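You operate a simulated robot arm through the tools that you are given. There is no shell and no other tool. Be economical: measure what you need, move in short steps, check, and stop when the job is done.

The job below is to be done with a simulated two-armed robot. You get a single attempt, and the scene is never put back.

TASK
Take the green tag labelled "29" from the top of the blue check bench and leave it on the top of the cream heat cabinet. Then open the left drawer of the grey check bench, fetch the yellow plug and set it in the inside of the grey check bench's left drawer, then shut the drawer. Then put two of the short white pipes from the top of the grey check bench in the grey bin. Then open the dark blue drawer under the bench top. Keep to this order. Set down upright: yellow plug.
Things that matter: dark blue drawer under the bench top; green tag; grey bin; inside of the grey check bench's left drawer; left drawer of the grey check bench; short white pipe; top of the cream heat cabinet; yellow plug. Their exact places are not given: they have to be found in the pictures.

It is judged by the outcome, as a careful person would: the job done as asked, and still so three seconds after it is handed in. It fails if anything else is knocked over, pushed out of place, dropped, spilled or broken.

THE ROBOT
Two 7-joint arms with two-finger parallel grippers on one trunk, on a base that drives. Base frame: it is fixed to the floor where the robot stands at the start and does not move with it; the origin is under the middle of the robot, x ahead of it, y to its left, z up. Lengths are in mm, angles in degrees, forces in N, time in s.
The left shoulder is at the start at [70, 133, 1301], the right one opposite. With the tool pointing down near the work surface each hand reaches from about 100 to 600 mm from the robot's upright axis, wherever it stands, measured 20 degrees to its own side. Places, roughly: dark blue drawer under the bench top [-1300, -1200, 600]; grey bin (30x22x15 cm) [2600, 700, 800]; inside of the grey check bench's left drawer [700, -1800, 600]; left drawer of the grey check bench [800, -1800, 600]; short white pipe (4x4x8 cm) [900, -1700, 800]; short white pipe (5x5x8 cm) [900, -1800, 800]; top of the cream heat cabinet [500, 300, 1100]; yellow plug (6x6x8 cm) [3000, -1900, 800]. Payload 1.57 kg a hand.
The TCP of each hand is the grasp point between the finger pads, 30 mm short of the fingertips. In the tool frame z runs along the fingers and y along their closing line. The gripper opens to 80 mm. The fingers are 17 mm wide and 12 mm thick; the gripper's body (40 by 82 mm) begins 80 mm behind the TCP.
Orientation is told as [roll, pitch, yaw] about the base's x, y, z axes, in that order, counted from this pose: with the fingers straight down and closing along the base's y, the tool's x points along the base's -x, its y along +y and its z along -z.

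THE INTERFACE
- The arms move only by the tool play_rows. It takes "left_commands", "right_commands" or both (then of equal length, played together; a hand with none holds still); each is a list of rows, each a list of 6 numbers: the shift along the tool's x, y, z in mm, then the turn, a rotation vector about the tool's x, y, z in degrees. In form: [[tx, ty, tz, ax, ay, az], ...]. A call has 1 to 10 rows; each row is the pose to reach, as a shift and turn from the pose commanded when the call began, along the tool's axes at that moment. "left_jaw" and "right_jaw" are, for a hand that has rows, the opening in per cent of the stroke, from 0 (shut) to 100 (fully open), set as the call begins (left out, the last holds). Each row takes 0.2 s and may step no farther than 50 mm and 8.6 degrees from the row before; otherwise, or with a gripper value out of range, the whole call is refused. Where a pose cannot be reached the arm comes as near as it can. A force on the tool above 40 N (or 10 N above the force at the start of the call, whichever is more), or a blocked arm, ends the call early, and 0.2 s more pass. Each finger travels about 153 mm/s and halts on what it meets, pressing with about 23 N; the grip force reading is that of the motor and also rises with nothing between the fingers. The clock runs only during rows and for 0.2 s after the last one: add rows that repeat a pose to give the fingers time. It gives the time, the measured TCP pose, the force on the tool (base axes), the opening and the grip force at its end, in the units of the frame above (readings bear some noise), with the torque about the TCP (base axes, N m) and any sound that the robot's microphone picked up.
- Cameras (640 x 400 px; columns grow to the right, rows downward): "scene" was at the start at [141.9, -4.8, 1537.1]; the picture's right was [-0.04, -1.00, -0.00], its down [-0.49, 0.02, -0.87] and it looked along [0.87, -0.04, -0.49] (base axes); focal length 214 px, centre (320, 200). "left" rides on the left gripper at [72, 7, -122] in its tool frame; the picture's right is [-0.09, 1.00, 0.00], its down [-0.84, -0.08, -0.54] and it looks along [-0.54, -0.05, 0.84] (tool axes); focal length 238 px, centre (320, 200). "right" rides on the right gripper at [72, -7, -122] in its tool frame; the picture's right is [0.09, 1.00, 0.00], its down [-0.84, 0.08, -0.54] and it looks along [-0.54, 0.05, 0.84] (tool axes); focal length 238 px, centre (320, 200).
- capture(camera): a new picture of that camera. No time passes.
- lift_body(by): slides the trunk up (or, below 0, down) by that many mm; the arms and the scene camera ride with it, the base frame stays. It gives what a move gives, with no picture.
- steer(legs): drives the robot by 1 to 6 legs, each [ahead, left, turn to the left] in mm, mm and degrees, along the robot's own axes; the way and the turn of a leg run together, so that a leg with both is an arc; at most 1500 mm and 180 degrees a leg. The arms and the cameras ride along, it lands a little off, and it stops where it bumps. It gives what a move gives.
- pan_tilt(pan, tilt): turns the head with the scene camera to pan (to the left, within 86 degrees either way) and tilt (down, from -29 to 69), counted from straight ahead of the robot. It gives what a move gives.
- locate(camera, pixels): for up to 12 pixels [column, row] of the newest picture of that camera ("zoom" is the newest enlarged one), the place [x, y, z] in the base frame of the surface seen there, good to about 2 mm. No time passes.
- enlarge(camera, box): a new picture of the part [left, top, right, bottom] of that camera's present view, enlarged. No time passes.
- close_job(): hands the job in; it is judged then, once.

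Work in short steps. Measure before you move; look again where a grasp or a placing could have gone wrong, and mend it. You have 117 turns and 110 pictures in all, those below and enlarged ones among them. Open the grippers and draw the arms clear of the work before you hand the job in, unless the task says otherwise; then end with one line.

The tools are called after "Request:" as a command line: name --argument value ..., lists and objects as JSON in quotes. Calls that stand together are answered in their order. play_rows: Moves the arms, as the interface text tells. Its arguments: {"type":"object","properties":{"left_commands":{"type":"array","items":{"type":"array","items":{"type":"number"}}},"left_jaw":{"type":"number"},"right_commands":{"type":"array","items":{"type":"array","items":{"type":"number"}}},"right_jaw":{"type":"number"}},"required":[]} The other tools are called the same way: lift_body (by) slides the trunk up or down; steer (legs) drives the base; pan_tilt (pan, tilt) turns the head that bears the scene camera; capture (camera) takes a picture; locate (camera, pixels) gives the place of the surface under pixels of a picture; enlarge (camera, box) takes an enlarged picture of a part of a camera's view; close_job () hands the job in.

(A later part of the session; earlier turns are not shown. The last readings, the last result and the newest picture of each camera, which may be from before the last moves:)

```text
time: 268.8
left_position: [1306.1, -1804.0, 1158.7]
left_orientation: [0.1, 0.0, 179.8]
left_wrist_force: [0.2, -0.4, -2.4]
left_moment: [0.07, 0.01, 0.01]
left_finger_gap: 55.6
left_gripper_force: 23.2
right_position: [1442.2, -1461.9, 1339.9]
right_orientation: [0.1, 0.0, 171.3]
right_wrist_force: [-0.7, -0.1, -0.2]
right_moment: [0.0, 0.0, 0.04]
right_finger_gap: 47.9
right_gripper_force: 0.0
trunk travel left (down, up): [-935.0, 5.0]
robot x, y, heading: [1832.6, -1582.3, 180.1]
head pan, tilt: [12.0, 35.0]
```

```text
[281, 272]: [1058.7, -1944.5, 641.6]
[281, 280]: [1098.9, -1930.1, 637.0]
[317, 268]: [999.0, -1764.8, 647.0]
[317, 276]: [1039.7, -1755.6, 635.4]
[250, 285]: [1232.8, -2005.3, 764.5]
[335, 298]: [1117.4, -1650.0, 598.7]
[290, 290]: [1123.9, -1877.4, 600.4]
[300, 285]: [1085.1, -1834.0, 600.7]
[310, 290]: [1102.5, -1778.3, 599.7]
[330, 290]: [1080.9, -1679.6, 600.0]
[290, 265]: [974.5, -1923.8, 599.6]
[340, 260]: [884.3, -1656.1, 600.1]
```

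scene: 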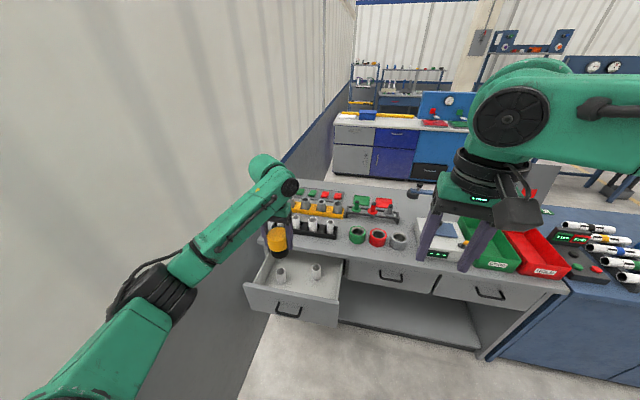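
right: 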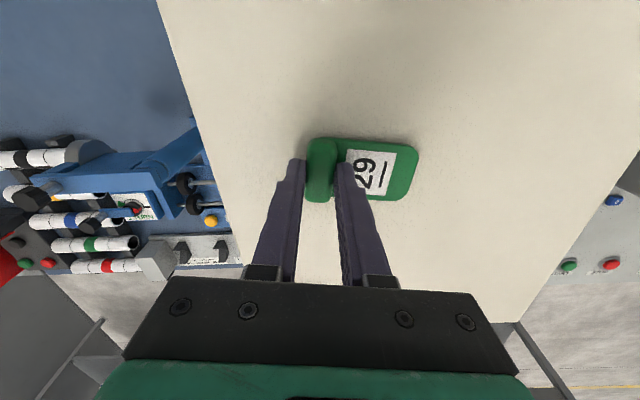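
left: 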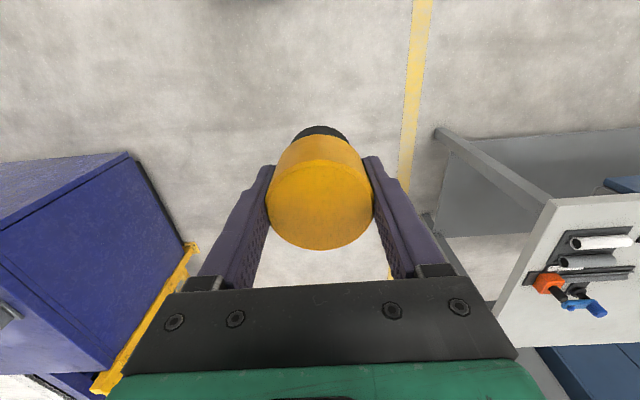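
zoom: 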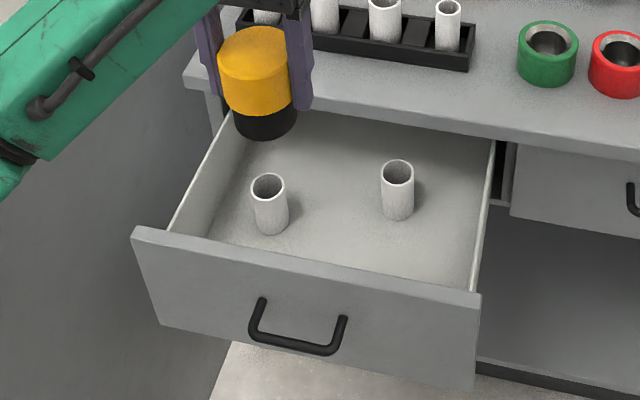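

Pipes in the drawer are near (1080,-1937) and (1020,-1760); the spot (1140,-1803) is free. I drive forward 166 mm at height, then lower the trunk 330 mm.

Request:
steer --legs '[[166, 0, 0]]'

Request:
lift_body --by -330

Request:
capture --camera "left"

Request:
capture --camera "scene"

```text
time: 270.2
left_position: [1146.8, -1803.9, 1159.8]
left_orientation: [0.0, -0.2, 179.7]
left_wrist_force: [1.1, -0.1, -1.1]
left_moment: [-0.02, 0.04, 0.03]
left_finger_gap: 55.8
left_gripper_force: 22.9
right_position: [1282.5, -1462.1, 1340.7]
right_orientation: [0.1, -0.2, 171.3]
right_wrist_force: [-0.1, -0.4, 0.8]
right_moment: [0.0, 0.01, 0.0]
right_finger_gap: 48.1
right_gripper_force: 0.1
trunk travel left (down, up): [-935.0, 5.0]
robot x, y, heading: [1669.7, -1582.5, 180.0]
head pan, tilt: [12.0, 35.0]
```

```text
time: 273.4
left_position: [1143.1, -1803.6, 828.9]
left_orientation: [0.0, -0.2, 179.8]
left_wrist_force: [0.6, 0.1, -0.6]
left_moment: [-0.01, 0.01, -0.04]
left_finger_gap: 55.6
left_gripper_force: 22.8
right_position: [1278.9, -1462.8, 1010.4]
right_orientation: [0.0, 0.0, 171.2]
right_wrist_force: [0.0, 0.0, 0.6]
right_moment: [0.02, -0.01, -0.01]
right_finger_gap: 48.0
right_gripper_force: 0.1
trunk travel left (down, up): [-605.0, 335.0]
robot x, y, heading: [1671.8, -1584.3, 180.0]
head pan, tilt: [12.0, 35.0]
```

```text
56 pictures are left
```

left: 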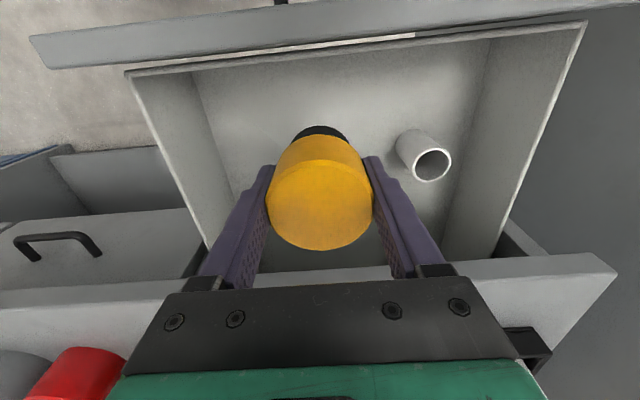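

```text
55 pictures are left
```

scene: 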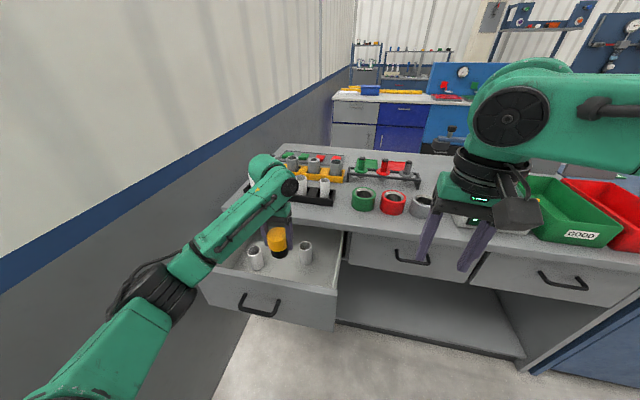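

I check the forearm's height above the drawer front before lowering.

Request:
locate --camera "scene" --pixels '[[270, 210], [235, 225], [205, 250], [190, 265], [165, 275], [150, 300], [290, 187], [240, 240], [215, 262], [195, 285], [270, 175]]'

```text
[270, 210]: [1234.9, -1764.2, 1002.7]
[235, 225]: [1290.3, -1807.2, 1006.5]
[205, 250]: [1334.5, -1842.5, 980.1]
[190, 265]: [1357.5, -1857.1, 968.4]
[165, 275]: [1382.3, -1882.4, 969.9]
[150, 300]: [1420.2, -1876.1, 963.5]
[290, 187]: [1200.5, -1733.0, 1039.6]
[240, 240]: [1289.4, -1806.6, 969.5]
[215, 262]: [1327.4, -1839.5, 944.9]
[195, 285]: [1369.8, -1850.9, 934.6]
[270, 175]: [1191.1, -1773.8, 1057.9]
```

The forearm clears by about 180 mm now, so I lower with the arm first (100 mm) and recheck.

Request:
play_rows --left_commands '[[0, 0, 30, 0, 0, 0], [0, 0, 60, 0, 0, 0], [0, 0, 100, 0, 0, 0], [0, 0, 100, 0, 0, 0]]'

Request:
capture --camera "scene"

Request:
locate --camera "scene" --pixels '[[270, 220], [235, 245], [235, 235], [205, 265], [250, 240], [195, 285], [285, 225], [260, 232]]'

```text
time: 274.4
left_position: [1142.5, -1804.1, 727.5]
left_orientation: [0.0, 0.1, 179.8]
left_wrist_force: [0.5, 0.0, -0.6]
left_moment: [0.01, -0.01, -0.01]
left_finger_gap: 55.4
left_gripper_force: 23.2
right_position: [1279.9, -1461.3, 1011.3]
right_orientation: [0.1, 0.0, 171.3]
right_wrist_force: [0.0, 0.2, -0.4]
right_moment: [0.0, -0.01, -0.02]
right_finger_gap: 48.1
right_gripper_force: 0.0
trunk travel left (down, up): [-605.0, 335.0]
robot x, y, heading: [1666.4, -1582.6, 180.0]
head pan, tilt: [12.0, 35.0]
```

```text
54 pictures are left
```

scene: 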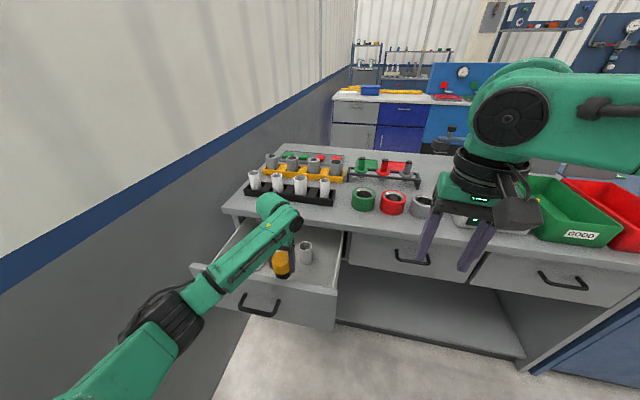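

```text
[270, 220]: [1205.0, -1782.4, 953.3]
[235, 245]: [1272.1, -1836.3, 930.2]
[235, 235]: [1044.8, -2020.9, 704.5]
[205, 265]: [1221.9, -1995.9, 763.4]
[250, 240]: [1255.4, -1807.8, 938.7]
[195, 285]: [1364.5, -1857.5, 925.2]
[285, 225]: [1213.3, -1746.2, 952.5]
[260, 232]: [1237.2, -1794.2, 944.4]
```

Forearm top is at z≈945 over the drawer front; 70 mm more still clears 766. I lower to TCP ≈658.

Request:
play_rows --left_commands '[[0, 0, 30, 0, 0, 0], [0, 0, 50, 0, 0, 0], [0, 0, 62, 0, 0, 0], [0, 0, 68, 0, 0, 0], [0, 0, 70.5, 0, 0, 0], [0, 0, 70.5, 0, 0, 0]]'

Request:
capture --camera "left"

Request:
capture --camera "scene"

```text
time: 275.9
left_position: [1143.9, -1803.8, 657.3]
left_orientation: [0.0, 0.1, 179.8]
left_wrist_force: [-0.1, 0.0, -1.3]
left_moment: [-0.03, 0.02, -0.03]
left_finger_gap: 55.6
left_gripper_force: 23.3
right_position: [1278.3, -1462.9, 1010.0]
right_orientation: [0.0, 0.0, 171.3]
right_wrist_force: [0.4, -0.5, -0.5]
right_moment: [-0.04, 0.03, 0.01]
right_finger_gap: 48.1
right_gripper_force: 0.1
trunk travel left (down, up): [-605.0, 335.0]
robot x, y, heading: [1668.1, -1582.9, 179.7]
head pan, tilt: [12.0, 35.0]
```

```text
53 pictures are left
```

left: 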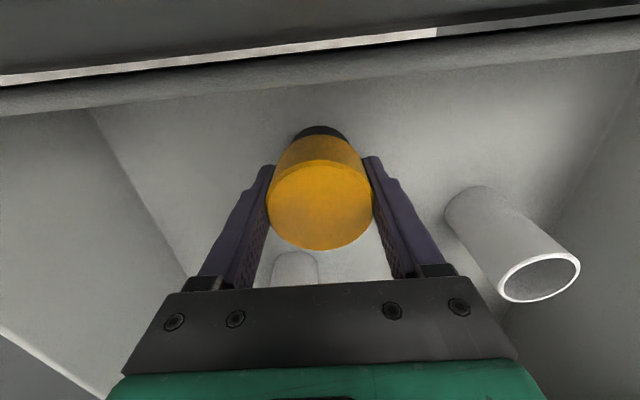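

```text
52 pictures are left
```

scene: 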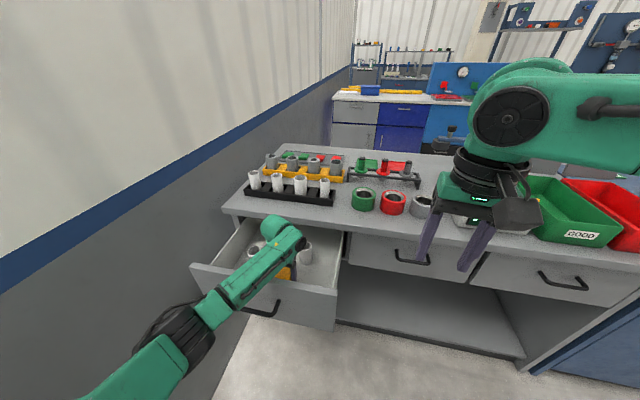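

Plug bottom is about 1 mm above the drawer floor. I lower 2 mm and read the force.

Request:
play_rows --left_commands '[[0, 0, 1, 0, 0, 0], [0, 0, 2, 0, 0, 0], [0, 0, 2, 0, 0, 0]]'

```text
time: 276.6
left_position: [1141.4, -1804.0, 655.9]
left_orientation: [0.0, 0.1, 179.7]
left_wrist_force: [0.5, -0.3, -1.1]
left_moment: [0.01, 0.01, -0.02]
left_finger_gap: 55.8
left_gripper_force: 23.1
right_position: [1278.5, -1461.9, 1010.1]
right_orientation: [0.0, -0.1, 171.4]
right_wrist_force: [-0.4, 0.3, 0.3]
right_moment: [-0.01, -0.02, 0.02]
right_finger_gap: 47.9
right_gripper_force: 0.1
trunk travel left (down, up): [-605.0, 335.0]
robot x, y, heading: [1668.5, -1588.0, 180.1]
head pan, tilt: [12.0, 35.0]
```

No contact yet; I lower another 2 mm.

Request:
play_rows --left_commands '[[0, 0, 1, 0, 0, 0], [0, 0, 2, 0, 0, 0], [0, 0, 2, 0, 0, 0]]'

```text
time: 277.4
left_position: [1143.2, -1803.8, 656.0]
left_orientation: [0.1, -0.1, 179.8]
left_wrist_force: [0.1, -2.1, 8.4]
left_moment: [-0.05, -0.08, -0.01]
left_finger_gap: 55.8
left_gripper_force: 22.9
right_position: [1278.7, -1462.0, 1010.6]
right_orientation: [0.0, -0.1, 171.3]
right_wrist_force: [0.6, 0.7, 0.7]
right_moment: [0.02, 0.02, -0.03]
right_finger_gap: 48.1
right_gripper_force: 0.1
trunk travel left (down, up): [-605.0, 335.0]
robot x, y, heading: [1670.3, -1580.3, 180.0]
head pan, tilt: [12.0, 35.0]
```

Contact (8 N up). I open and raise the hand straight up.

Request:
play_rows --left_commands '[[0, 0, 0, 0, 0, 0], [0, 0, 0, 0, 0, 0], [0, 0, -20, 0, 0, 0], [0, 0, -50, 0, 0, 0], [0, 0, -95, 0, 0, 0], [0, 0, -140, 0, 0, 0], [0, 0, -185, 0, 0, 0], [0, 0, -230, 0, 0, 0]]' --left_jaw 95

Request:
capture --camera "left"

```text
time: 279.2
left_position: [1143.8, -1804.1, 883.8]
left_orientation: [0.1, 0.0, 179.7]
left_wrist_force: [0.3, 0.2, 0.0]
left_moment: [-0.01, 0.04, 0.0]
left_finger_gap: 75.7
left_gripper_force: 0.0
right_position: [1279.1, -1460.8, 1010.4]
right_orientation: [0.2, -0.1, 171.3]
right_wrist_force: [-0.1, 0.0, -0.5]
right_moment: [-0.05, -0.03, -0.01]
right_finger_gap: 48.0
right_gripper_force: 0.0
trunk travel left (down, up): [-605.0, 335.0]
robot x, y, heading: [1669.2, -1585.7, 180.1]
head pan, tilt: [12.0, 35.0]
```

```text
51 pictures are left
```

left: 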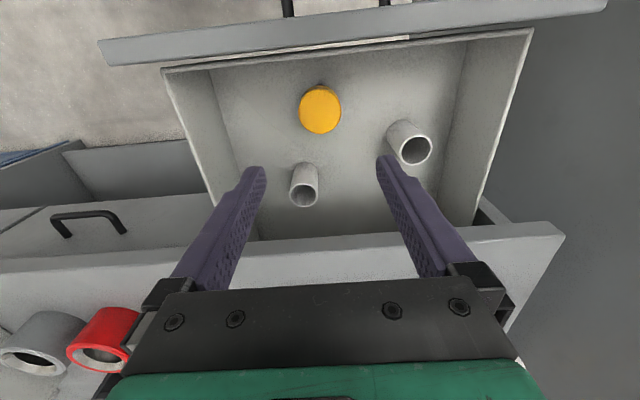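

The plug stands upright in the drawer. I back off 330 mm, then bring the left hand to the pose from which turning forward works.

Request:
steer --legs '[[-330, 0, 0]]'

Request:
play_rows --left_commands '[[15, -8, 25, 0, 0, 0], [30, -16, 50, 0, 0, 0], [45, -24, 75, 0, 0, 0], [60, -31, 100, 0, 0, 0], [75, -37, 122, 0, 0, 0]]' --left_jaw 60

Request:
play_rows --left_commands '[[0, 0, 0, 4.786, -4.707, -4.707], [0, 0, 0, 9.57, -9.41, -9.41], [0, 0, 0, 14.36, -14.12, -14.12], [0, 0, 0, 19.14, -18.83, -18.83], [0, 0, 0, 23.93, -23.54, -23.54], [0, 0, 0, 28.71, -28.24, -28.24], [0, 0, 0, 33.5, -32.95, -32.95]]'

Request:
play_rows --left_commands '[[0, 0, 0, 4.786, -4.707, -4.707], [0, 0, 0, 9.57, -9.41, -9.41], [0, 0, 0, 14.36, -14.12, -14.12], [0, 0, 0, 19.14, -18.83, -18.83], [0, 0, 0, 23.93, -23.54, -23.54], [0, 0, 0, 28.71, -28.24, -28.24], [0, 0, 0, 33.5, -32.95, -32.95]]'

Request:
capture --camera "scene"

```text
time: 281.5
left_position: [1478.3, -1805.4, 883.2]
left_orientation: [0.0, 0.0, 179.9]
left_wrist_force: [-0.2, -0.4, 0.0]
left_moment: [-0.05, -0.04, 0.02]
left_finger_gap: 76.0
left_gripper_force: 0.0
right_position: [1614.1, -1463.3, 1011.1]
right_orientation: [0.0, 0.0, 171.4]
right_wrist_force: [1.7, 0.3, 0.1]
right_moment: [-0.02, 0.0, 0.02]
right_finger_gap: 48.1
right_gripper_force: 0.1
trunk travel left (down, up): [-605.0, 335.0]
robot x, y, heading: [2006.8, -1582.6, 179.9]
head pan, tilt: [12.0, 35.0]
```

```text
time: 282.7
left_position: [1553.4, -1768.6, 760.5]
left_orientation: [0.1, 0.1, 180.0]
left_wrist_force: [-0.3, -0.4, 0.6]
left_moment: [0.0, 0.0, 0.02]
left_finger_gap: 48.1
left_gripper_force: 0.1
right_position: [1614.1, -1463.5, 1011.8]
right_orientation: [0.0, 0.0, 171.4]
right_wrist_force: [0.5, -0.4, -0.5]
right_moment: [0.01, 0.0, -0.02]
right_finger_gap: 48.1
right_gripper_force: 0.0
trunk travel left (down, up): [-605.0, 335.0]
robot x, y, heading: [2003.6, -1582.5, 180.0]
head pan, tilt: [12.0, 35.0]
```

```text
time: 284.3
left_position: [1554.1, -1768.2, 761.8]
left_orientation: [-43.1, -19.3, -137.5]
left_wrist_force: [0.8, 0.1, 0.4]
left_moment: [0.02, 0.02, 0.01]
left_finger_gap: 48.1
left_gripper_force: 0.0
right_position: [1615.1, -1462.8, 1011.2]
right_orientation: [0.1, -0.1, 171.4]
right_wrist_force: [-0.3, 0.1, 0.0]
right_moment: [0.01, 0.04, 0.04]
right_finger_gap: 47.8
right_gripper_force: 0.1
trunk travel left (down, up): [-605.0, 335.0]
robot x, y, heading: [2008.8, -1585.3, 180.0]
head pan, tilt: [12.0, 35.0]
```

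```text
time: 285.9
left_position: [1553.0, -1768.9, 760.5]
left_orientation: [-87.3, -2.7, -93.7]
left_wrist_force: [-0.6, 0.1, -0.7]
left_moment: [-0.02, 0.01, 0.01]
left_finger_gap: 47.9
left_gripper_force: 0.0
right_position: [1613.0, -1462.7, 1010.2]
right_orientation: [0.2, 0.1, 171.3]
right_wrist_force: [0.0, -0.4, -0.1]
right_moment: [0.0, -0.02, 0.02]
right_finger_gap: 48.1
right_gripper_force: 0.1
trunk travel left (down, up): [-605.0, 335.0]
robot x, y, heading: [2003.7, -1586.4, 179.7]
head pan, tilt: [12.0, 35.0]
```

```text
50 pictures are left
```

scene: 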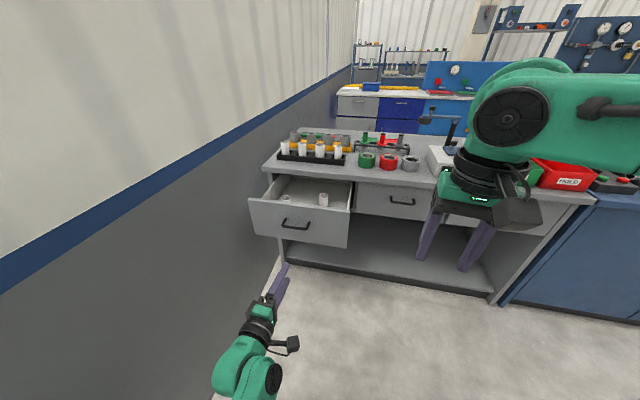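

Same forward pose reached. I lower the trunk 70 mm, shift left 50 mm and verify against the handle.

Request:
lift_body --by -70

Request:
steer --legs '[[130, 50, 0.3]]'

Request:
capture --camera "left"

```text
time: 286.9
left_position: [1553.4, -1768.6, 691.0]
left_orientation: [-87.2, -2.5, -93.8]
left_wrist_force: [-0.5, 0.3, 0.6]
left_moment: [-0.03, 0.05, 0.0]
left_finger_gap: 47.9
left_gripper_force: 0.1
right_position: [1614.1, -1462.7, 940.1]
right_orientation: [0.0, -0.2, 171.4]
right_wrist_force: [-0.3, 0.2, 0.1]
right_moment: [-0.04, 0.01, 0.02]
right_finger_gap: 48.1
right_gripper_force: 0.1
trunk travel left (down, up): [-535.0, 405.0]
robot x, y, heading: [2007.6, -1583.9, 180.0]
head pan, tilt: [12.0, 35.0]
```

```text
time: 288.3
left_position: [1424.9, -1821.4, 690.3]
left_orientation: [-87.1, -2.6, -93.5]
left_wrist_force: [0.4, -0.3, 0.4]
left_moment: [0.01, 0.02, 0.0]
left_finger_gap: 48.1
left_gripper_force: 0.1
right_position: [1482.7, -1515.7, 939.6]
right_orientation: [0.0, 0.0, 171.7]
right_wrist_force: [0.2, 0.7, 0.4]
right_moment: [0.0, -0.05, -0.01]
right_finger_gap: 47.7
right_gripper_force: 0.1
trunk travel left (down, up): [-535.0, 405.0]
robot x, y, heading: [1875.6, -1635.9, -179.7]
head pan, tilt: [12.0, 35.0]
```

```text
49 pictures are left
```

left: 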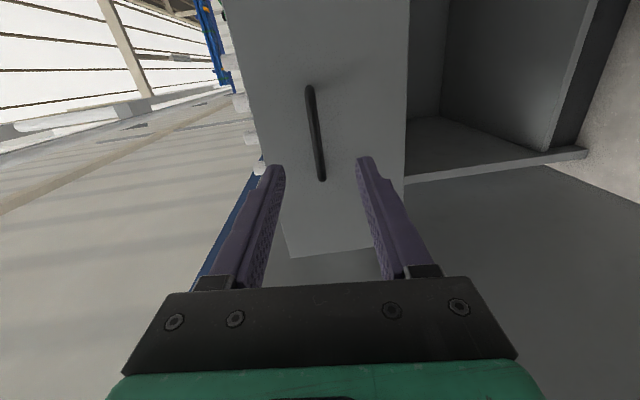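

Aligned like before. I drive forward 138 mm and close on the bar.

Request:
steer --legs '[[138, 0, 0]]'

Request:
play_rows --left_commands '[[0, 0, 0, 0, 0, 0], [0, 0, 0, 0, 0, 0], [0, 0, 0, 0, 0, 0]]' --left_jaw 0

Request:
capture --camera "left"

```text
time: 289.6
left_position: [1286.5, -1822.1, 691.1]
left_orientation: [-87.0, -2.6, -93.6]
left_wrist_force: [0.3, 0.1, 0.4]
left_moment: [0.06, 0.03, 0.01]
left_finger_gap: 48.0
left_gripper_force: 0.1
right_position: [1344.4, -1517.0, 940.4]
right_orientation: [0.2, 0.0, 171.6]
right_wrist_force: [-0.9, 0.4, -0.3]
right_moment: [-0.01, -0.08, -0.02]
right_finger_gap: 48.0
right_gripper_force: 0.0
trunk travel left (down, up): [-535.0, 405.0]
robot x, y, heading: [1737.2, -1637.4, -179.9]
head pan, tilt: [12.0, 35.0]
```

```text
time: 290.4
left_position: [1286.4, -1821.2, 689.7]
left_orientation: [-87.0, -2.6, -93.6]
left_wrist_force: [1.0, 0.2, -4.9]
left_moment: [0.54, -0.03, 0.0]
left_finger_gap: 12.4
left_gripper_force: 29.5
right_position: [1345.8, -1515.3, 941.1]
right_orientation: [0.0, 0.0, 171.6]
right_wrist_force: [-1.1, 0.5, -0.3]
right_moment: [0.0, 0.01, -0.02]
right_finger_gap: 48.0
right_gripper_force: 0.2
trunk travel left (down, up): [-535.0, 405.0]
robot x, y, heading: [1737.5, -1637.2, -179.8]
head pan, tilt: [12.0, 35.0]
```

```text
48 pictures are left
```

left: 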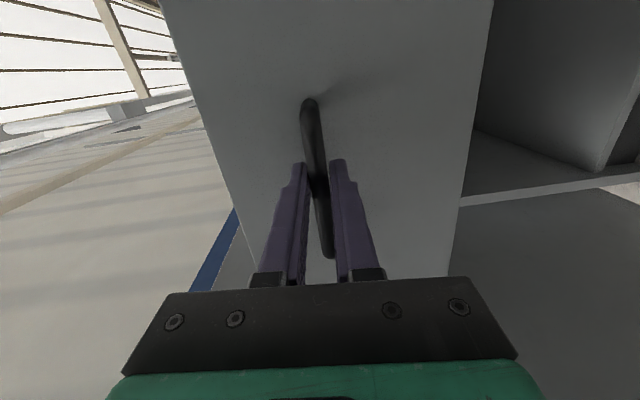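

Gripped. I push the drawer in 200 mm first, then the rest in smaller steps.

Request:
steer --legs '[[200, 0, 0], [50, 0, 0]]'

Request:
capture --camera "scene"

```text
time: 292.5
left_position: [1033.1, -1821.0, 690.2]
left_orientation: [-87.1, -2.6, -93.6]
left_wrist_force: [-0.8, 2.2, -7.2]
left_moment: [0.6, -0.03, -0.85]
left_finger_gap: 12.4
left_gripper_force: 29.6
right_position: [1092.1, -1515.4, 939.9]
right_orientation: [0.0, 0.1, 171.6]
right_wrist_force: [-0.1, -0.7, 0.5]
right_moment: [-0.02, -0.04, -0.03]
right_finger_gap: 47.9
right_gripper_force: 0.1
trunk travel left (down, up): [-535.0, 405.0]
robot x, y, heading: [1485.3, -1637.3, -180.1]
head pan, tilt: [12.0, 35.0]
```

```text
47 pictures are left
```

scene: 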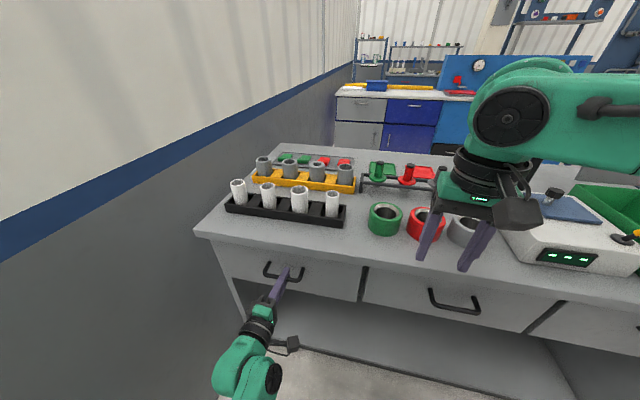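

About 5 mm remain. I push with the arm until it meets the stop.

Request:
play_rows --left_commands '[[0, 0, 3, 0, 0, 0], [0, 0, 6, 0, 0, 0], [0, 0, 9, 0, 0, 0], [0, 0, 9, 0, 0, 0]]'

Request:
locate --camera "scene" --pixels '[[230, 270], [340, 290], [380, 290], [440, 315]]'

```text
time: 293.5
left_position: [1025.4, -1822.4, 690.9]
left_orientation: [-87.1, -2.7, -93.6]
left_wrist_force: [5.2, -1.8, -3.1]
left_moment: [0.55, -0.04, -0.06]
left_finger_gap: 12.3
left_gripper_force: 29.8
right_position: [1093.5, -1516.4, 941.7]
right_orientation: [0.0, -0.1, 171.6]
right_wrist_force: [0.4, -0.8, -0.3]
right_moment: [0.01, 0.01, 0.0]
right_finger_gap: 48.1
right_gripper_force: 0.1
trunk travel left (down, up): [-535.0, 405.0]
robot x, y, heading: [1483.2, -1635.2, -179.9]
head pan, tilt: [12.0, 35.0]
```

```text
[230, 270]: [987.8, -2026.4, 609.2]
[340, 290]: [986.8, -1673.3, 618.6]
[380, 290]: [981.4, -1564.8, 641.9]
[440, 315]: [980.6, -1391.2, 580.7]
```

It met the stop (5 N). I release, back off 130 mm and verify.

Request:
play_rows --left_commands '[[0, 0, 0, 0, 0, 0], [0, 0, 0, 0, 0, 0], [0, 0, 0, 0, 0, 0]]' --left_jaw 60

Request:
steer --legs '[[-130, 0, 0]]'

Request:
capture --camera "scene"

Request:
enlarge --camera "scene" --box '[200, 130, 400, 300]'

```text
time: 294.3
left_position: [1024.8, -1820.4, 689.7]
left_orientation: [-87.2, -2.6, -93.6]
left_wrist_force: [-0.8, 0.1, 1.1]
left_moment: [-0.01, 0.0, -0.01]
left_finger_gap: 48.1
left_gripper_force: 0.0
right_position: [1094.3, -1515.9, 941.3]
right_orientation: [0.1, -0.1, 171.6]
right_wrist_force: [-0.5, 0.2, 0.0]
right_moment: [0.01, -0.01, -0.02]
right_finger_gap: 48.0
right_gripper_force: 0.0
trunk travel left (down, up): [-535.0, 405.0]
robot x, y, heading: [1486.4, -1637.5, -180.0]
head pan, tilt: [12.0, 35.0]
```

```text
time: 295.6
left_position: [1155.6, -1822.4, 691.6]
left_orientation: [-87.1, -2.6, -93.6]
left_wrist_force: [0.3, -0.2, -0.6]
left_moment: [-0.01, 0.0, 0.03]
left_finger_gap: 47.8
left_gripper_force: 0.1
right_position: [1223.7, -1516.1, 940.3]
right_orientation: [0.1, -0.2, 171.6]
right_wrist_force: [1.1, -0.3, -0.6]
right_moment: [0.0, 0.01, 0.0]
right_finger_gap: 47.8
right_gripper_force: 0.1
trunk travel left (down, up): [-535.0, 405.0]
robot x, y, heading: [1617.4, -1638.7, -179.9]
head pan, tilt: [12.0, 35.0]
```

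```text
46 pictures are left
```

scene: 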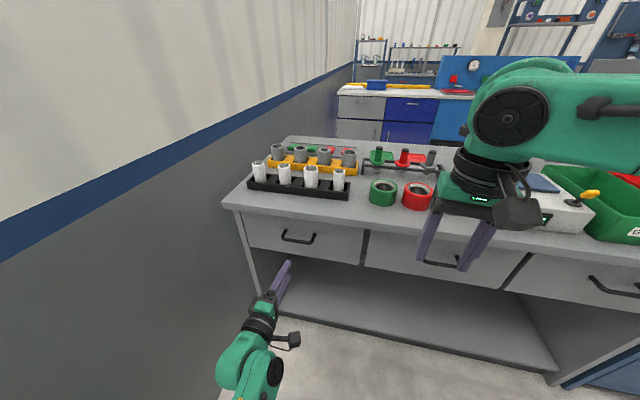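

```text
2.35 times, centred on (300, 215) of scene
```

zoom: 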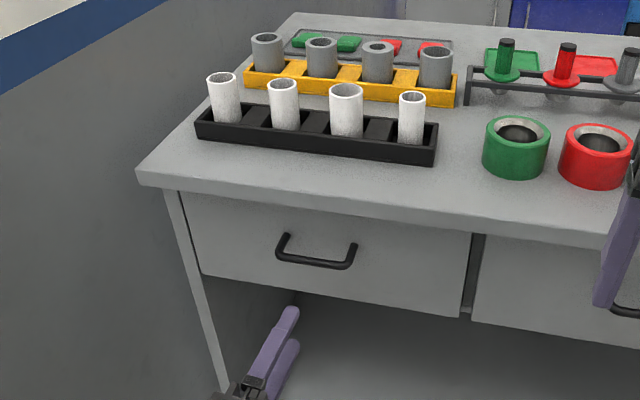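

Drawer is shut. Now the pipes: I measure the rack, then raise the trunk 250 mm and turn the left hand back to fingers-down.

Request:
locate --camera "zoom" --pixels '[[412, 100], [400, 98], [425, 98], [412, 125], [346, 92], [330, 92], [363, 92], [346, 125], [282, 85], [222, 78], [438, 128], [200, 110]]'

Request:
lift_body --by 250

Request:
play_rows --left_commands '[[0, 0, 0, -4.786, 4.707, 4.707], [0, 0, 0, -9.57, 9.41, 9.41], [0, 0, 0, -14.36, 14.12, 14.12], [0, 0, 0, -19.14, 18.83, 18.83], [0, 0, 0, -23.93, 23.54, 23.54], [0, 0, 0, -28.71, 28.24, 28.24], [0, 0, 0, -33.5, 32.95, 32.95]]' --left_jaw 100

Request:
play_rows --left_commands '[[0, 0, 0, -4.786, 4.707, 4.707], [0, 0, 0, -9.57, 9.41, 9.41], [0, 0, 0, -14.36, 14.12, 14.12], [0, 0, 0, -19.14, 18.83, 18.83], [0, 0, 0, -23.93, 23.54, 23.54], [0, 0, 0, -28.71, 28.24, 28.24], [0, 0, 0, -33.5, 32.95, 32.95]]'

Request:
capture --camera "left"

```text
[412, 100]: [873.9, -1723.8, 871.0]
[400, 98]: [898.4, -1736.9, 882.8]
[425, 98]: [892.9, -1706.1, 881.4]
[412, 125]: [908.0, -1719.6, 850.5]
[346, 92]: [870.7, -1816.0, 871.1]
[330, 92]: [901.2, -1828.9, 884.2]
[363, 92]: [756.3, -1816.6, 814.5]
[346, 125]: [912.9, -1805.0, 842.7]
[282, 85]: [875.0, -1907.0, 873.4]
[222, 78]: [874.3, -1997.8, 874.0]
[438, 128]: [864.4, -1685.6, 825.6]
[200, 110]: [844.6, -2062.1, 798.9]
```

```text
time: 298.2
left_position: [1155.1, -1820.6, 940.7]
left_orientation: [-87.2, -2.6, -93.6]
left_wrist_force: [-0.3, -0.3, 0.6]
left_moment: [0.02, 0.01, 0.0]
left_finger_gap: 48.0
left_gripper_force: 0.1
right_position: [1223.5, -1514.9, 1191.4]
right_orientation: [0.2, -0.1, 171.6]
right_wrist_force: [0.6, 1.5, -0.3]
right_moment: [0.0, -0.01, 0.01]
right_finger_gap: 47.9
right_gripper_force: 0.1
trunk travel left (down, up): [-785.0, 155.0]
robot x, y, heading: [1614.0, -1634.3, -180.1]
head pan, tilt: [12.0, 35.0]
```

```text
time: 299.8
left_position: [1154.3, -1821.8, 939.3]
left_orientation: [-42.8, -19.0, -137.5]
left_wrist_force: [0.2, -0.8, -0.3]
left_moment: [0.0, -0.02, -0.04]
left_finger_gap: 79.9
left_gripper_force: 0.1
right_position: [1221.6, -1516.7, 1190.4]
right_orientation: [-0.1, -0.1, 171.7]
right_wrist_force: [-0.2, 0.7, -0.1]
right_moment: [-0.02, -0.01, 0.01]
right_finger_gap: 47.9
right_gripper_force: 0.1
trunk travel left (down, up): [-785.0, 155.0]
robot x, y, heading: [1614.3, -1632.8, -179.8]
head pan, tilt: [12.0, 35.0]
```

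```text
time: 301.4
left_position: [1154.9, -1820.3, 940.7]
left_orientation: [0.1, 0.1, 180.0]
left_wrist_force: [0.3, -1.0, 0.6]
left_moment: [-0.01, -0.01, 0.01]
left_finger_gap: 80.3
left_gripper_force: 0.1
right_position: [1222.2, -1515.1, 1190.2]
right_orientation: [0.1, -0.1, 171.7]
right_wrist_force: [-0.7, 0.3, 0.6]
right_moment: [0.02, -0.02, 0.0]
right_finger_gap: 48.0
right_gripper_force: 0.0
trunk travel left (down, up): [-785.0, 155.0]
robot x, y, heading: [1616.3, -1636.9, -179.9]
head pan, tilt: [12.0, 35.0]
```

```text
44 pictures are left
```

left: 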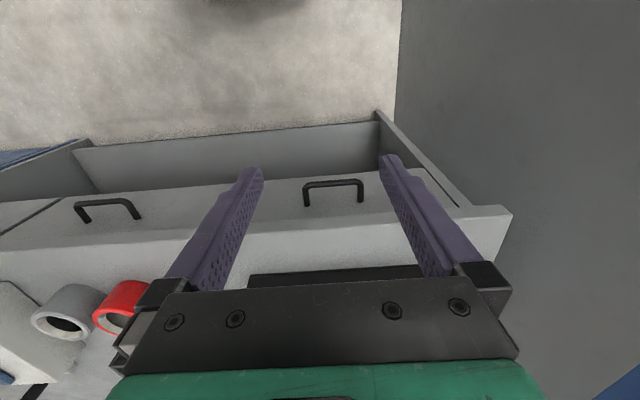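

The four pipes stand at y≈-1721, -1812, -1905, -1995 (x≈890, tops 883). I raise the left hand 60 mm and drive forward 200 mm to take the one at -1812.

Request:
play_rows --left_commands '[[0, 0, -30, 0, 0, 0], [0, 0, -60, 0, 0, 0]]' --left_jaw 85

Request:
steer --legs '[[200, 0, 0]]'

Request:
capture --camera "left"

```text
time: 302.0
left_position: [1155.4, -1820.9, 1000.5]
left_orientation: [0.0, 0.1, 180.1]
left_wrist_force: [-0.9, 0.7, -0.4]
left_moment: [0.01, -0.01, 0.02]
left_finger_gap: 68.1
left_gripper_force: 0.1
right_position: [1223.4, -1515.2, 1190.8]
right_orientation: [0.1, 0.0, 171.6]
right_wrist_force: [-0.3, 0.0, -0.5]
right_moment: [-0.02, 0.01, 0.02]
right_finger_gap: 48.3
right_gripper_force: 0.0
trunk travel left (down, up): [-785.0, 155.0]
robot x, y, heading: [1615.9, -1633.3, -180.1]
head pan, tilt: [12.0, 35.0]
```

```text
time: 303.6
left_position: [955.7, -1821.3, 1002.5]
left_orientation: [0.0, -0.1, 180.0]
left_wrist_force: [0.1, -0.1, -0.7]
left_moment: [-0.01, 0.01, -0.02]
left_finger_gap: 68.2
left_gripper_force: 0.0
right_position: [1024.7, -1514.9, 1190.8]
right_orientation: [0.1, -0.2, 171.5]
right_wrist_force: [0.6, -0.5, -0.7]
right_moment: [-0.03, 0.0, 0.03]
right_finger_gap: 47.9
right_gripper_force: 0.1
trunk travel left (down, up): [-785.0, 155.0]
robot x, y, heading: [1415.6, -1636.8, -179.7]
head pan, tilt: [12.0, 35.0]
```

```text
43 pictures are left
```

left: 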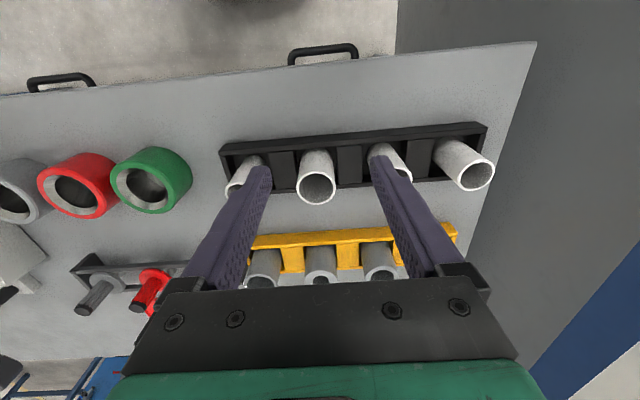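

I locate the rim of the pipe at (316,187) in the hand view.

Request:
locate --camera "left" --pixels '[[298, 187], [335, 187], [316, 169], [316, 203], [232, 188], [237, 175], [250, 140], [345, 150], [455, 190], [491, 175]]'

```text
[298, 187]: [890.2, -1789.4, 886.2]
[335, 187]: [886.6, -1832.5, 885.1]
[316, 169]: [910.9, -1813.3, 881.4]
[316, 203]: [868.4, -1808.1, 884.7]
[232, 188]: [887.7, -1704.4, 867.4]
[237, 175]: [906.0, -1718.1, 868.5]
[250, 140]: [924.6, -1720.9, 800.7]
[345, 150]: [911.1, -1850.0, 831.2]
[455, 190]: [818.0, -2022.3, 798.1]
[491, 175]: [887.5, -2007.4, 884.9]
```

Centre (889,-1811), rim z 885, rack z 831. I move over it, descend to TCP 868, and close.

Request:
play_rows --left_commands '[[-33, -5, 0, 0, 0, 0], [-66.7, -10.3, 0, 0, 0, 0], [-66.7, -10.3, 40, 0, 0, 0], [-66.7, -10.3, 80, 0, 0, 0], [-66.7, -10.3, 80, 0, 0, 0]]'

Request:
capture --camera "left"

```text
time: 304.8
left_position: [886.6, -1809.9, 919.4]
left_orientation: [0.0, 0.0, 179.9]
left_wrist_force: [-0.5, -0.3, 0.6]
left_moment: [0.0, 0.01, -0.01]
left_finger_gap: 67.8
left_gripper_force: 0.1
right_position: [1022.1, -1515.3, 1191.2]
right_orientation: [0.1, -0.1, 171.5]
right_wrist_force: [-0.3, -0.3, 0.0]
right_moment: [-0.02, -0.02, 0.02]
right_finger_gap: 47.9
right_gripper_force: 0.1
trunk travel left (down, up): [-785.0, 155.0]
robot x, y, heading: [1415.7, -1635.8, -179.7]
head pan, tilt: [12.0, 35.0]
```

```text
42 pictures are left
```

left: 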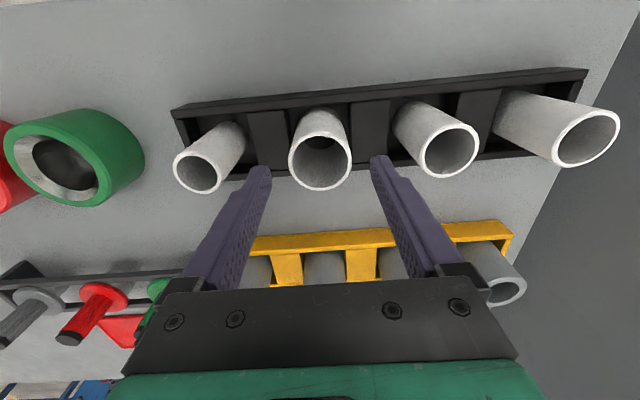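

Request:
locate --camera "left" --pixels '[[291, 160], [349, 160], [318, 138], [318, 187]]'

Request:
play_rows --left_commands '[[0, 0, 25, 0, 0, 0], [0, 0, 42, 0, 0, 0], [0, 0, 52, 0, 0, 0], [0, 0, 52, 0, 0, 0]]'

Request:
play_rows --left_commands '[[0, 0, 0, 0, 0, 0], [0, 0, 0, 0, 0, 0], [0, 0, 0, 0, 0, 0]]' --left_jaw 0

Request:
play_rows --left_commands '[[0, 0, -30, 0, 0, 0], [0, 0, -60, 0, 0, 0], [0, 0, -100, 0, 0, 0], [0, 0, -140, 0, 0, 0], [0, 0, -180, 0, 0, 0]]'

Request:
capture --camera "left"

```text
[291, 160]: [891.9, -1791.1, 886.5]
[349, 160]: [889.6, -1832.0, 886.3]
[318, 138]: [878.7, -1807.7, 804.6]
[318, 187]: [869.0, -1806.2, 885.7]
```

```text
time: 305.8
left_position: [886.9, -1811.6, 867.1]
left_orientation: [0.0, 0.0, 180.0]
left_wrist_force: [0.0, 0.7, 0.1]
left_moment: [-0.03, 0.01, 0.05]
left_finger_gap: 67.9
left_gripper_force: 0.0
right_position: [1023.1, -1517.9, 1191.5]
right_orientation: [0.1, -0.2, 171.4]
right_wrist_force: [-0.4, -1.1, 0.0]
right_moment: [-0.02, 0.0, -0.01]
right_finger_gap: 47.9
right_gripper_force: 0.2
trunk travel left (down, up): [-785.0, 155.0]
robot x, y, heading: [1413.8, -1637.7, -180.2]
head pan, tilt: [12.0, 35.0]
```

```text
time: 306.6
left_position: [886.1, -1811.5, 869.3]
left_orientation: [-0.1, 0.1, 180.0]
left_wrist_force: [0.3, 0.2, -0.4]
left_moment: [-0.01, -0.06, 0.02]
left_finger_gap: 44.6
left_gripper_force: 23.0
right_position: [1022.0, -1515.8, 1191.0]
right_orientation: [0.0, -0.1, 171.5]
right_wrist_force: [0.0, 0.7, 0.2]
right_moment: [-0.02, -0.01, 0.01]
right_finger_gap: 48.0
right_gripper_force: 0.1
trunk travel left (down, up): [-785.0, 155.0]
robot x, y, heading: [1415.3, -1636.3, -179.7]
head pan, tilt: [12.0, 35.0]
```

```text
time: 307.8
left_position: [886.6, -1810.2, 1049.5]
left_orientation: [0.0, 0.2, 180.0]
left_wrist_force: [-0.3, -0.2, -0.3]
left_moment: [0.01, 0.04, -0.03]
left_finger_gap: 44.6
left_gripper_force: 22.9
right_position: [1022.7, -1515.1, 1191.2]
right_orientation: [0.1, 0.0, 171.5]
right_wrist_force: [0.1, -0.1, 0.2]
right_moment: [0.0, -0.02, 0.01]
right_finger_gap: 48.1
right_gripper_force: 0.0
trunk travel left (down, up): [-785.0, 155.0]
robot x, y, heading: [1414.8, -1635.5, -179.6]
head pan, tilt: [12.0, 35.0]
```

```text
41 pictures are left
```

left: 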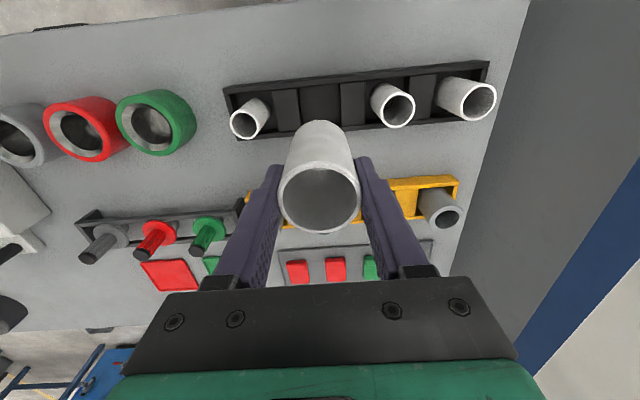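

Pipe held (44.6 mm). I pull the left hand back and up, shift the base 60 mm left and lower the trunk 60 mm to bring the right hand to the pipe at y≈-1721.

Request:
play_rows --left_commands '[[30, 0, -20, 0, 0, 0], [65, 0, -40, 0, 0, 0], [100, 0, -60, 0, 0, 0]]'

Request:
steer --legs '[[0, 60, 0]]'

Request:
lift_body --by -60

Request:
capture --camera "scene"

```text
time: 308.6
left_position: [987.7, -1810.5, 1109.6]
left_orientation: [0.0, 0.0, 180.0]
left_wrist_force: [-0.4, -0.6, -0.2]
left_moment: [0.0, 0.03, -0.01]
left_finger_gap: 44.9
left_gripper_force: 22.1
right_position: [1023.6, -1515.6, 1190.7]
right_orientation: [0.0, -0.2, 171.5]
right_wrist_force: [-0.5, 0.1, -0.3]
right_moment: [0.02, 0.01, -0.01]
right_finger_gap: 47.8
right_gripper_force: 0.0
trunk travel left (down, up): [-785.0, 155.0]
robot x, y, heading: [1412.5, -1638.3, -179.8]
head pan, tilt: [12.0, 35.0]
```

```text
time: 309.6
left_position: [986.5, -1867.3, 1110.0]
left_orientation: [0.1, 0.0, -180.0]
left_wrist_force: [-0.6, -0.4, -0.9]
left_moment: [-0.02, -0.03, 0.03]
left_finger_gap: 44.8
left_gripper_force: 23.2
right_position: [1021.9, -1573.3, 1192.2]
right_orientation: [0.2, -0.1, 171.5]
right_wrist_force: [0.0, 0.0, -0.7]
right_moment: [0.01, 0.02, 0.01]
right_finger_gap: 47.8
right_gripper_force: 0.1
trunk travel left (down, up): [-785.0, 155.0]
robot x, y, heading: [1415.0, -1694.8, -179.8]
head pan, tilt: [12.0, 35.0]
```

```text
time: 310.6
left_position: [985.9, -1868.0, 1049.3]
left_orientation: [0.1, 0.1, 179.9]
left_wrist_force: [0.0, -0.5, 0.0]
left_moment: [-0.01, 0.0, 0.01]
left_finger_gap: 45.0
left_gripper_force: 22.6
right_position: [1022.1, -1574.3, 1129.9]
right_orientation: [0.3, -0.2, 171.5]
right_wrist_force: [-0.2, -0.2, -0.2]
right_moment: [0.0, 0.02, 0.0]
right_finger_gap: 47.8
right_gripper_force: 0.0
trunk travel left (down, up): [-725.0, 215.0]
robot x, y, heading: [1413.4, -1699.3, -179.8]
head pan, tilt: [12.0, 35.0]
```

```text
40 pictures are left
```

scene: 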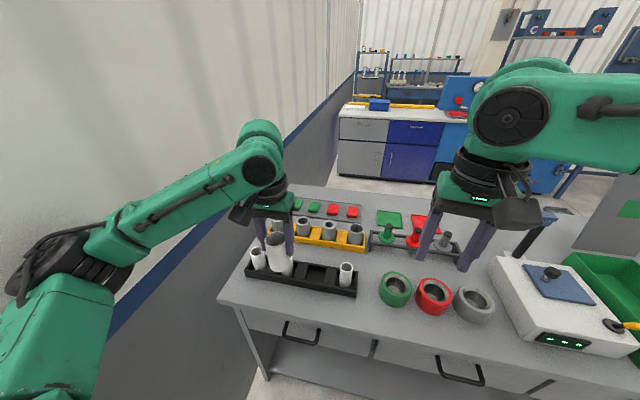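

I move the right hand over the pipe at (889,-1722), turning it square, and come down to z≈980.

Request:
play_rows --right_commands '[[-22, 33, 0, 0, 0, -1.7], [-44, 66.5, 0, 0, 0, -3.4], [-66, 99.7, 0, 0, 0, -5.1], [-88, 133, 0, 0, 0, -6.8], [-109.6, 166.1, 0, 0, 0, -8.5], [-109.6, 166.1, 45, 0, 0, -8.5], [-109.6, 166.1, 90, 0, 0, -8.5], [-109.6, 166.1, 140, 0, 0, -8.5], [-109.6, 166.1, 140, 0, 0, -8.5]]' --right_jaw 75

Request:
capture --camera "right"

```text
time: 312.6
left_position: [986.3, -1868.1, 1049.8]
left_orientation: [0.1, 0.0, 180.0]
left_wrist_force: [-0.2, 0.4, -0.5]
left_moment: [0.06, 0.01, 0.02]
left_finger_gap: 44.9
left_gripper_force: 22.8
right_position: [961.4, -1621.9, 999.7]
right_orientation: [0.2, -0.2, -180.0]
right_wrist_force: [-0.1, 0.9, -0.5]
right_moment: [0.0, -0.01, -0.03]
right_finger_gap: 60.1
right_gripper_force: 0.1
right hand out of reach, approached as far as the arm can: row 2, 3, 4, 5, 6, 7, 8, 9
trunk travel left (down, up): [-725.0, 215.0]
robot x, y, heading: [1412.0, -1695.5, -179.8]
head pan, tilt: [12.0, 35.0]
```

```text
39 pictures are left
```

right: 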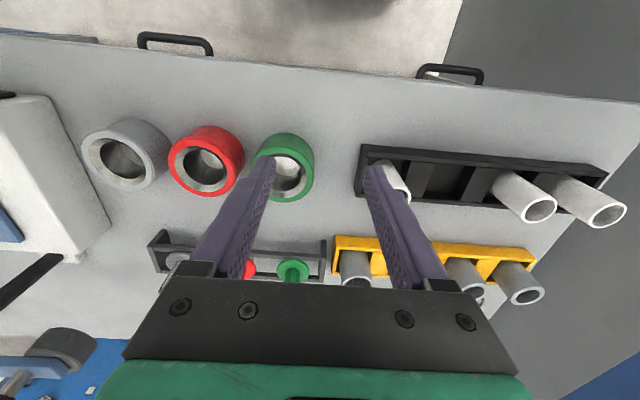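

The right arm can't cross that far. I stand instead at about (1391,-1549) turned 30° left so that the pipe lies on the right hand's own side.

Request:
steer --legs '[[21, -148, 0], [0, 0, 30]]'

Request:
capture --camera "right"

```text
time: 315.4
left_position: [1108.9, -1912.4, 1049.0]
left_orientation: [0.0, 0.0, -150.1]
left_wrist_force: [0.3, -0.3, 0.0]
left_moment: [-0.01, 0.0, 0.04]
left_finger_gap: 44.6
left_gripper_force: 23.1
right_position: [964.2, -1712.2, 1000.5]
right_orientation: [0.1, -0.1, -149.9]
right_wrist_force: [0.9, -0.1, -0.1]
right_moment: [-0.01, 0.04, 0.0]
right_finger_gap: 60.0
right_gripper_force: 0.0
trunk travel left (down, up): [-725.0, 215.0]
robot x, y, heading: [1389.5, -1548.9, -150.1]
head pan, tilt: [12.0, 35.0]
```

```text
38 pictures are left
```

right: 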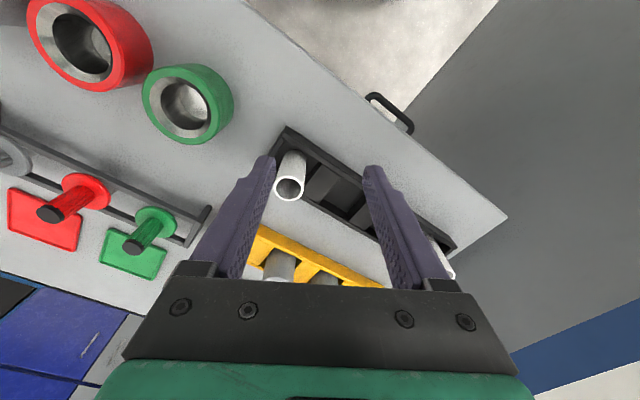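

Request:
locate --camera "right" --pixels '[[277, 188], [305, 188], [291, 176], [291, 200], [320, 180], [285, 128], [285, 250]]'

```text
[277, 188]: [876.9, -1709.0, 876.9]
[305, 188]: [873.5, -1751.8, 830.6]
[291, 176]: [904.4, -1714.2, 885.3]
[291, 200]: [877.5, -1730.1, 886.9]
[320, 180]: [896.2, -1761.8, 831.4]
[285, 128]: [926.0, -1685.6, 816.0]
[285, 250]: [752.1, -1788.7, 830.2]
```

Pipe centre ≈(890,-1721). I move over it and descend partially, then check reach.

Request:
play_rows --right_commands '[[-35, -15, 0, 0, 0, 0], [-68.6, -29.2, 0, 0, 0, 0], [-68.6, -29.2, 40, 0, 0, 0], [-68.6, -29.2, 70, 0, 0, 0], [-68.6, -29.2, 70, 0, 0, 0]]'

Request:
capture --camera "right"

```text
time: 316.6
left_position: [1110.0, -1913.0, 1048.4]
left_orientation: [0.0, 0.0, -150.1]
left_wrist_force: [-0.7, 0.2, -0.5]
left_moment: [-0.02, -0.01, -0.03]
left_finger_gap: 44.9
left_gripper_force: 23.0
right_position: [900.3, -1688.6, 941.3]
right_orientation: [0.2, -0.2, -150.0]
right_wrist_force: [-0.5, 0.0, -0.6]
right_moment: [0.0, 0.02, -0.04]
right_finger_gap: 60.1
right_gripper_force: 0.1
right hand out of reach, approached as far as the arm can: row 1, 2, 3, 4, 5
trunk travel left (down, up): [-725.0, 215.0]
robot x, y, heading: [1393.4, -1543.4, -150.1]
head pan, tilt: [12.0, 35.0]
```

```text
37 pictures are left
```

right: 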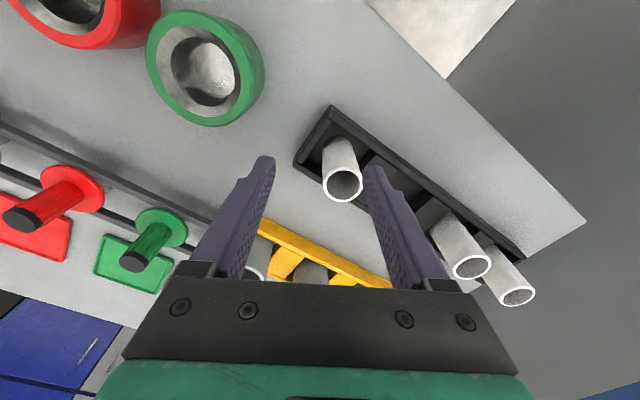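

Reached as far as it can: about 34 mm short. I shift the base 25 ahead and 25 left, which brings the hand right over the pipe.

Request:
steer --legs '[[25, 25, 0]]'

Request:
capture --camera "right"

```text
time: 317.5
left_position: [1102.1, -1943.6, 1050.9]
left_orientation: [0.2, -0.2, -150.0]
left_wrist_force: [0.0, 0.3, -0.6]
left_moment: [-0.05, -0.02, 0.0]
left_finger_gap: 44.9
left_gripper_force: 23.1
right_position: [892.1, -1719.2, 942.5]
right_orientation: [0.3, -0.3, -150.0]
right_wrist_force: [-0.1, 0.8, 0.1]
right_moment: [0.0, 0.02, -0.01]
right_finger_gap: 60.0
right_gripper_force: 0.1
trunk travel left (down, up): [-725.0, 215.0]
robot x, y, heading: [1380.8, -1582.2, -150.1]
head pan, tilt: [12.0, 35.0]
```

```text
36 pictures are left
```

right: 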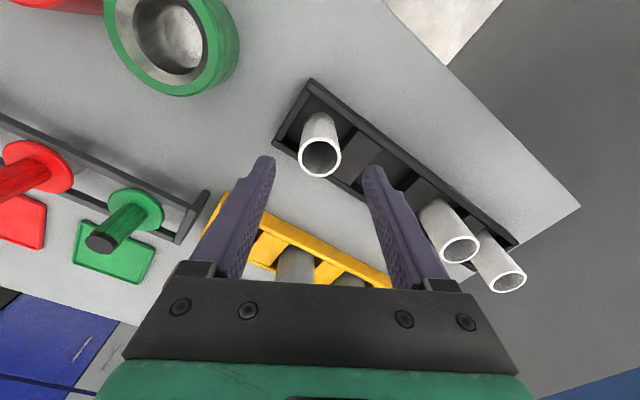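

Centred. I check the rim once and then descend 74 mm.

Request:
locate --camera "right" --pixels '[[300, 157], [340, 157], [320, 141], [320, 175]]'

Request:
play_rows --right_commands '[[0, 0, 35, 0, 0, 0], [0, 0, 60, 0, 0, 0], [0, 0, 74, 0, 0, 0], [0, 0, 74, 0, 0, 0]]'

```text
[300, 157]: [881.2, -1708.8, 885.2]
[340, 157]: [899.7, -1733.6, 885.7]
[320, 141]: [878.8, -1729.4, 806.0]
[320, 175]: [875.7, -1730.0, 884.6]
```

```text
time: 318.5
left_position: [1100.6, -1945.9, 1049.8]
left_orientation: [0.0, -0.1, -150.2]
left_wrist_force: [1.6, -0.1, -0.6]
left_moment: [-0.03, -0.04, -0.01]
left_finger_gap: 45.0
left_gripper_force: 22.9
right_position: [898.5, -1699.3, 877.7]
right_orientation: [0.2, -0.4, -150.1]
right_wrist_force: [-1.0, 0.9, 0.2]
right_moment: [-0.02, -0.03, 0.0]
right_finger_gap: 59.9
right_gripper_force: 0.1
right hand out of reach, approached as far as the arm can: row 1, 2, 3, 4
trunk travel left (down, up): [-725.0, 215.0]
robot x, y, heading: [1384.5, -1585.9, -150.0]
head pan, tilt: [12.0, 35.0]
```

The arm slid about 20 mm sideways at its reach limit. I look before doing anything else.

Request:
capture --camera "right"

```text
35 pictures are left
```

right: 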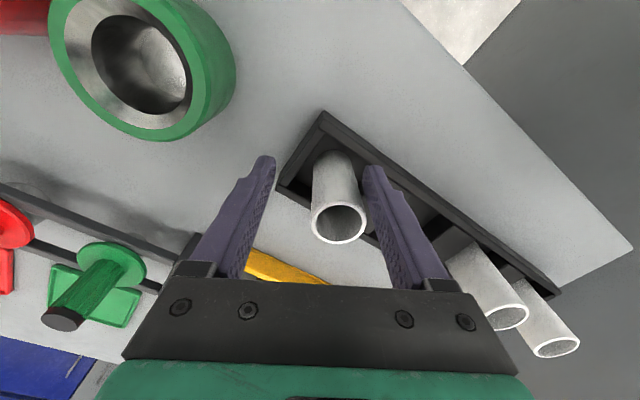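

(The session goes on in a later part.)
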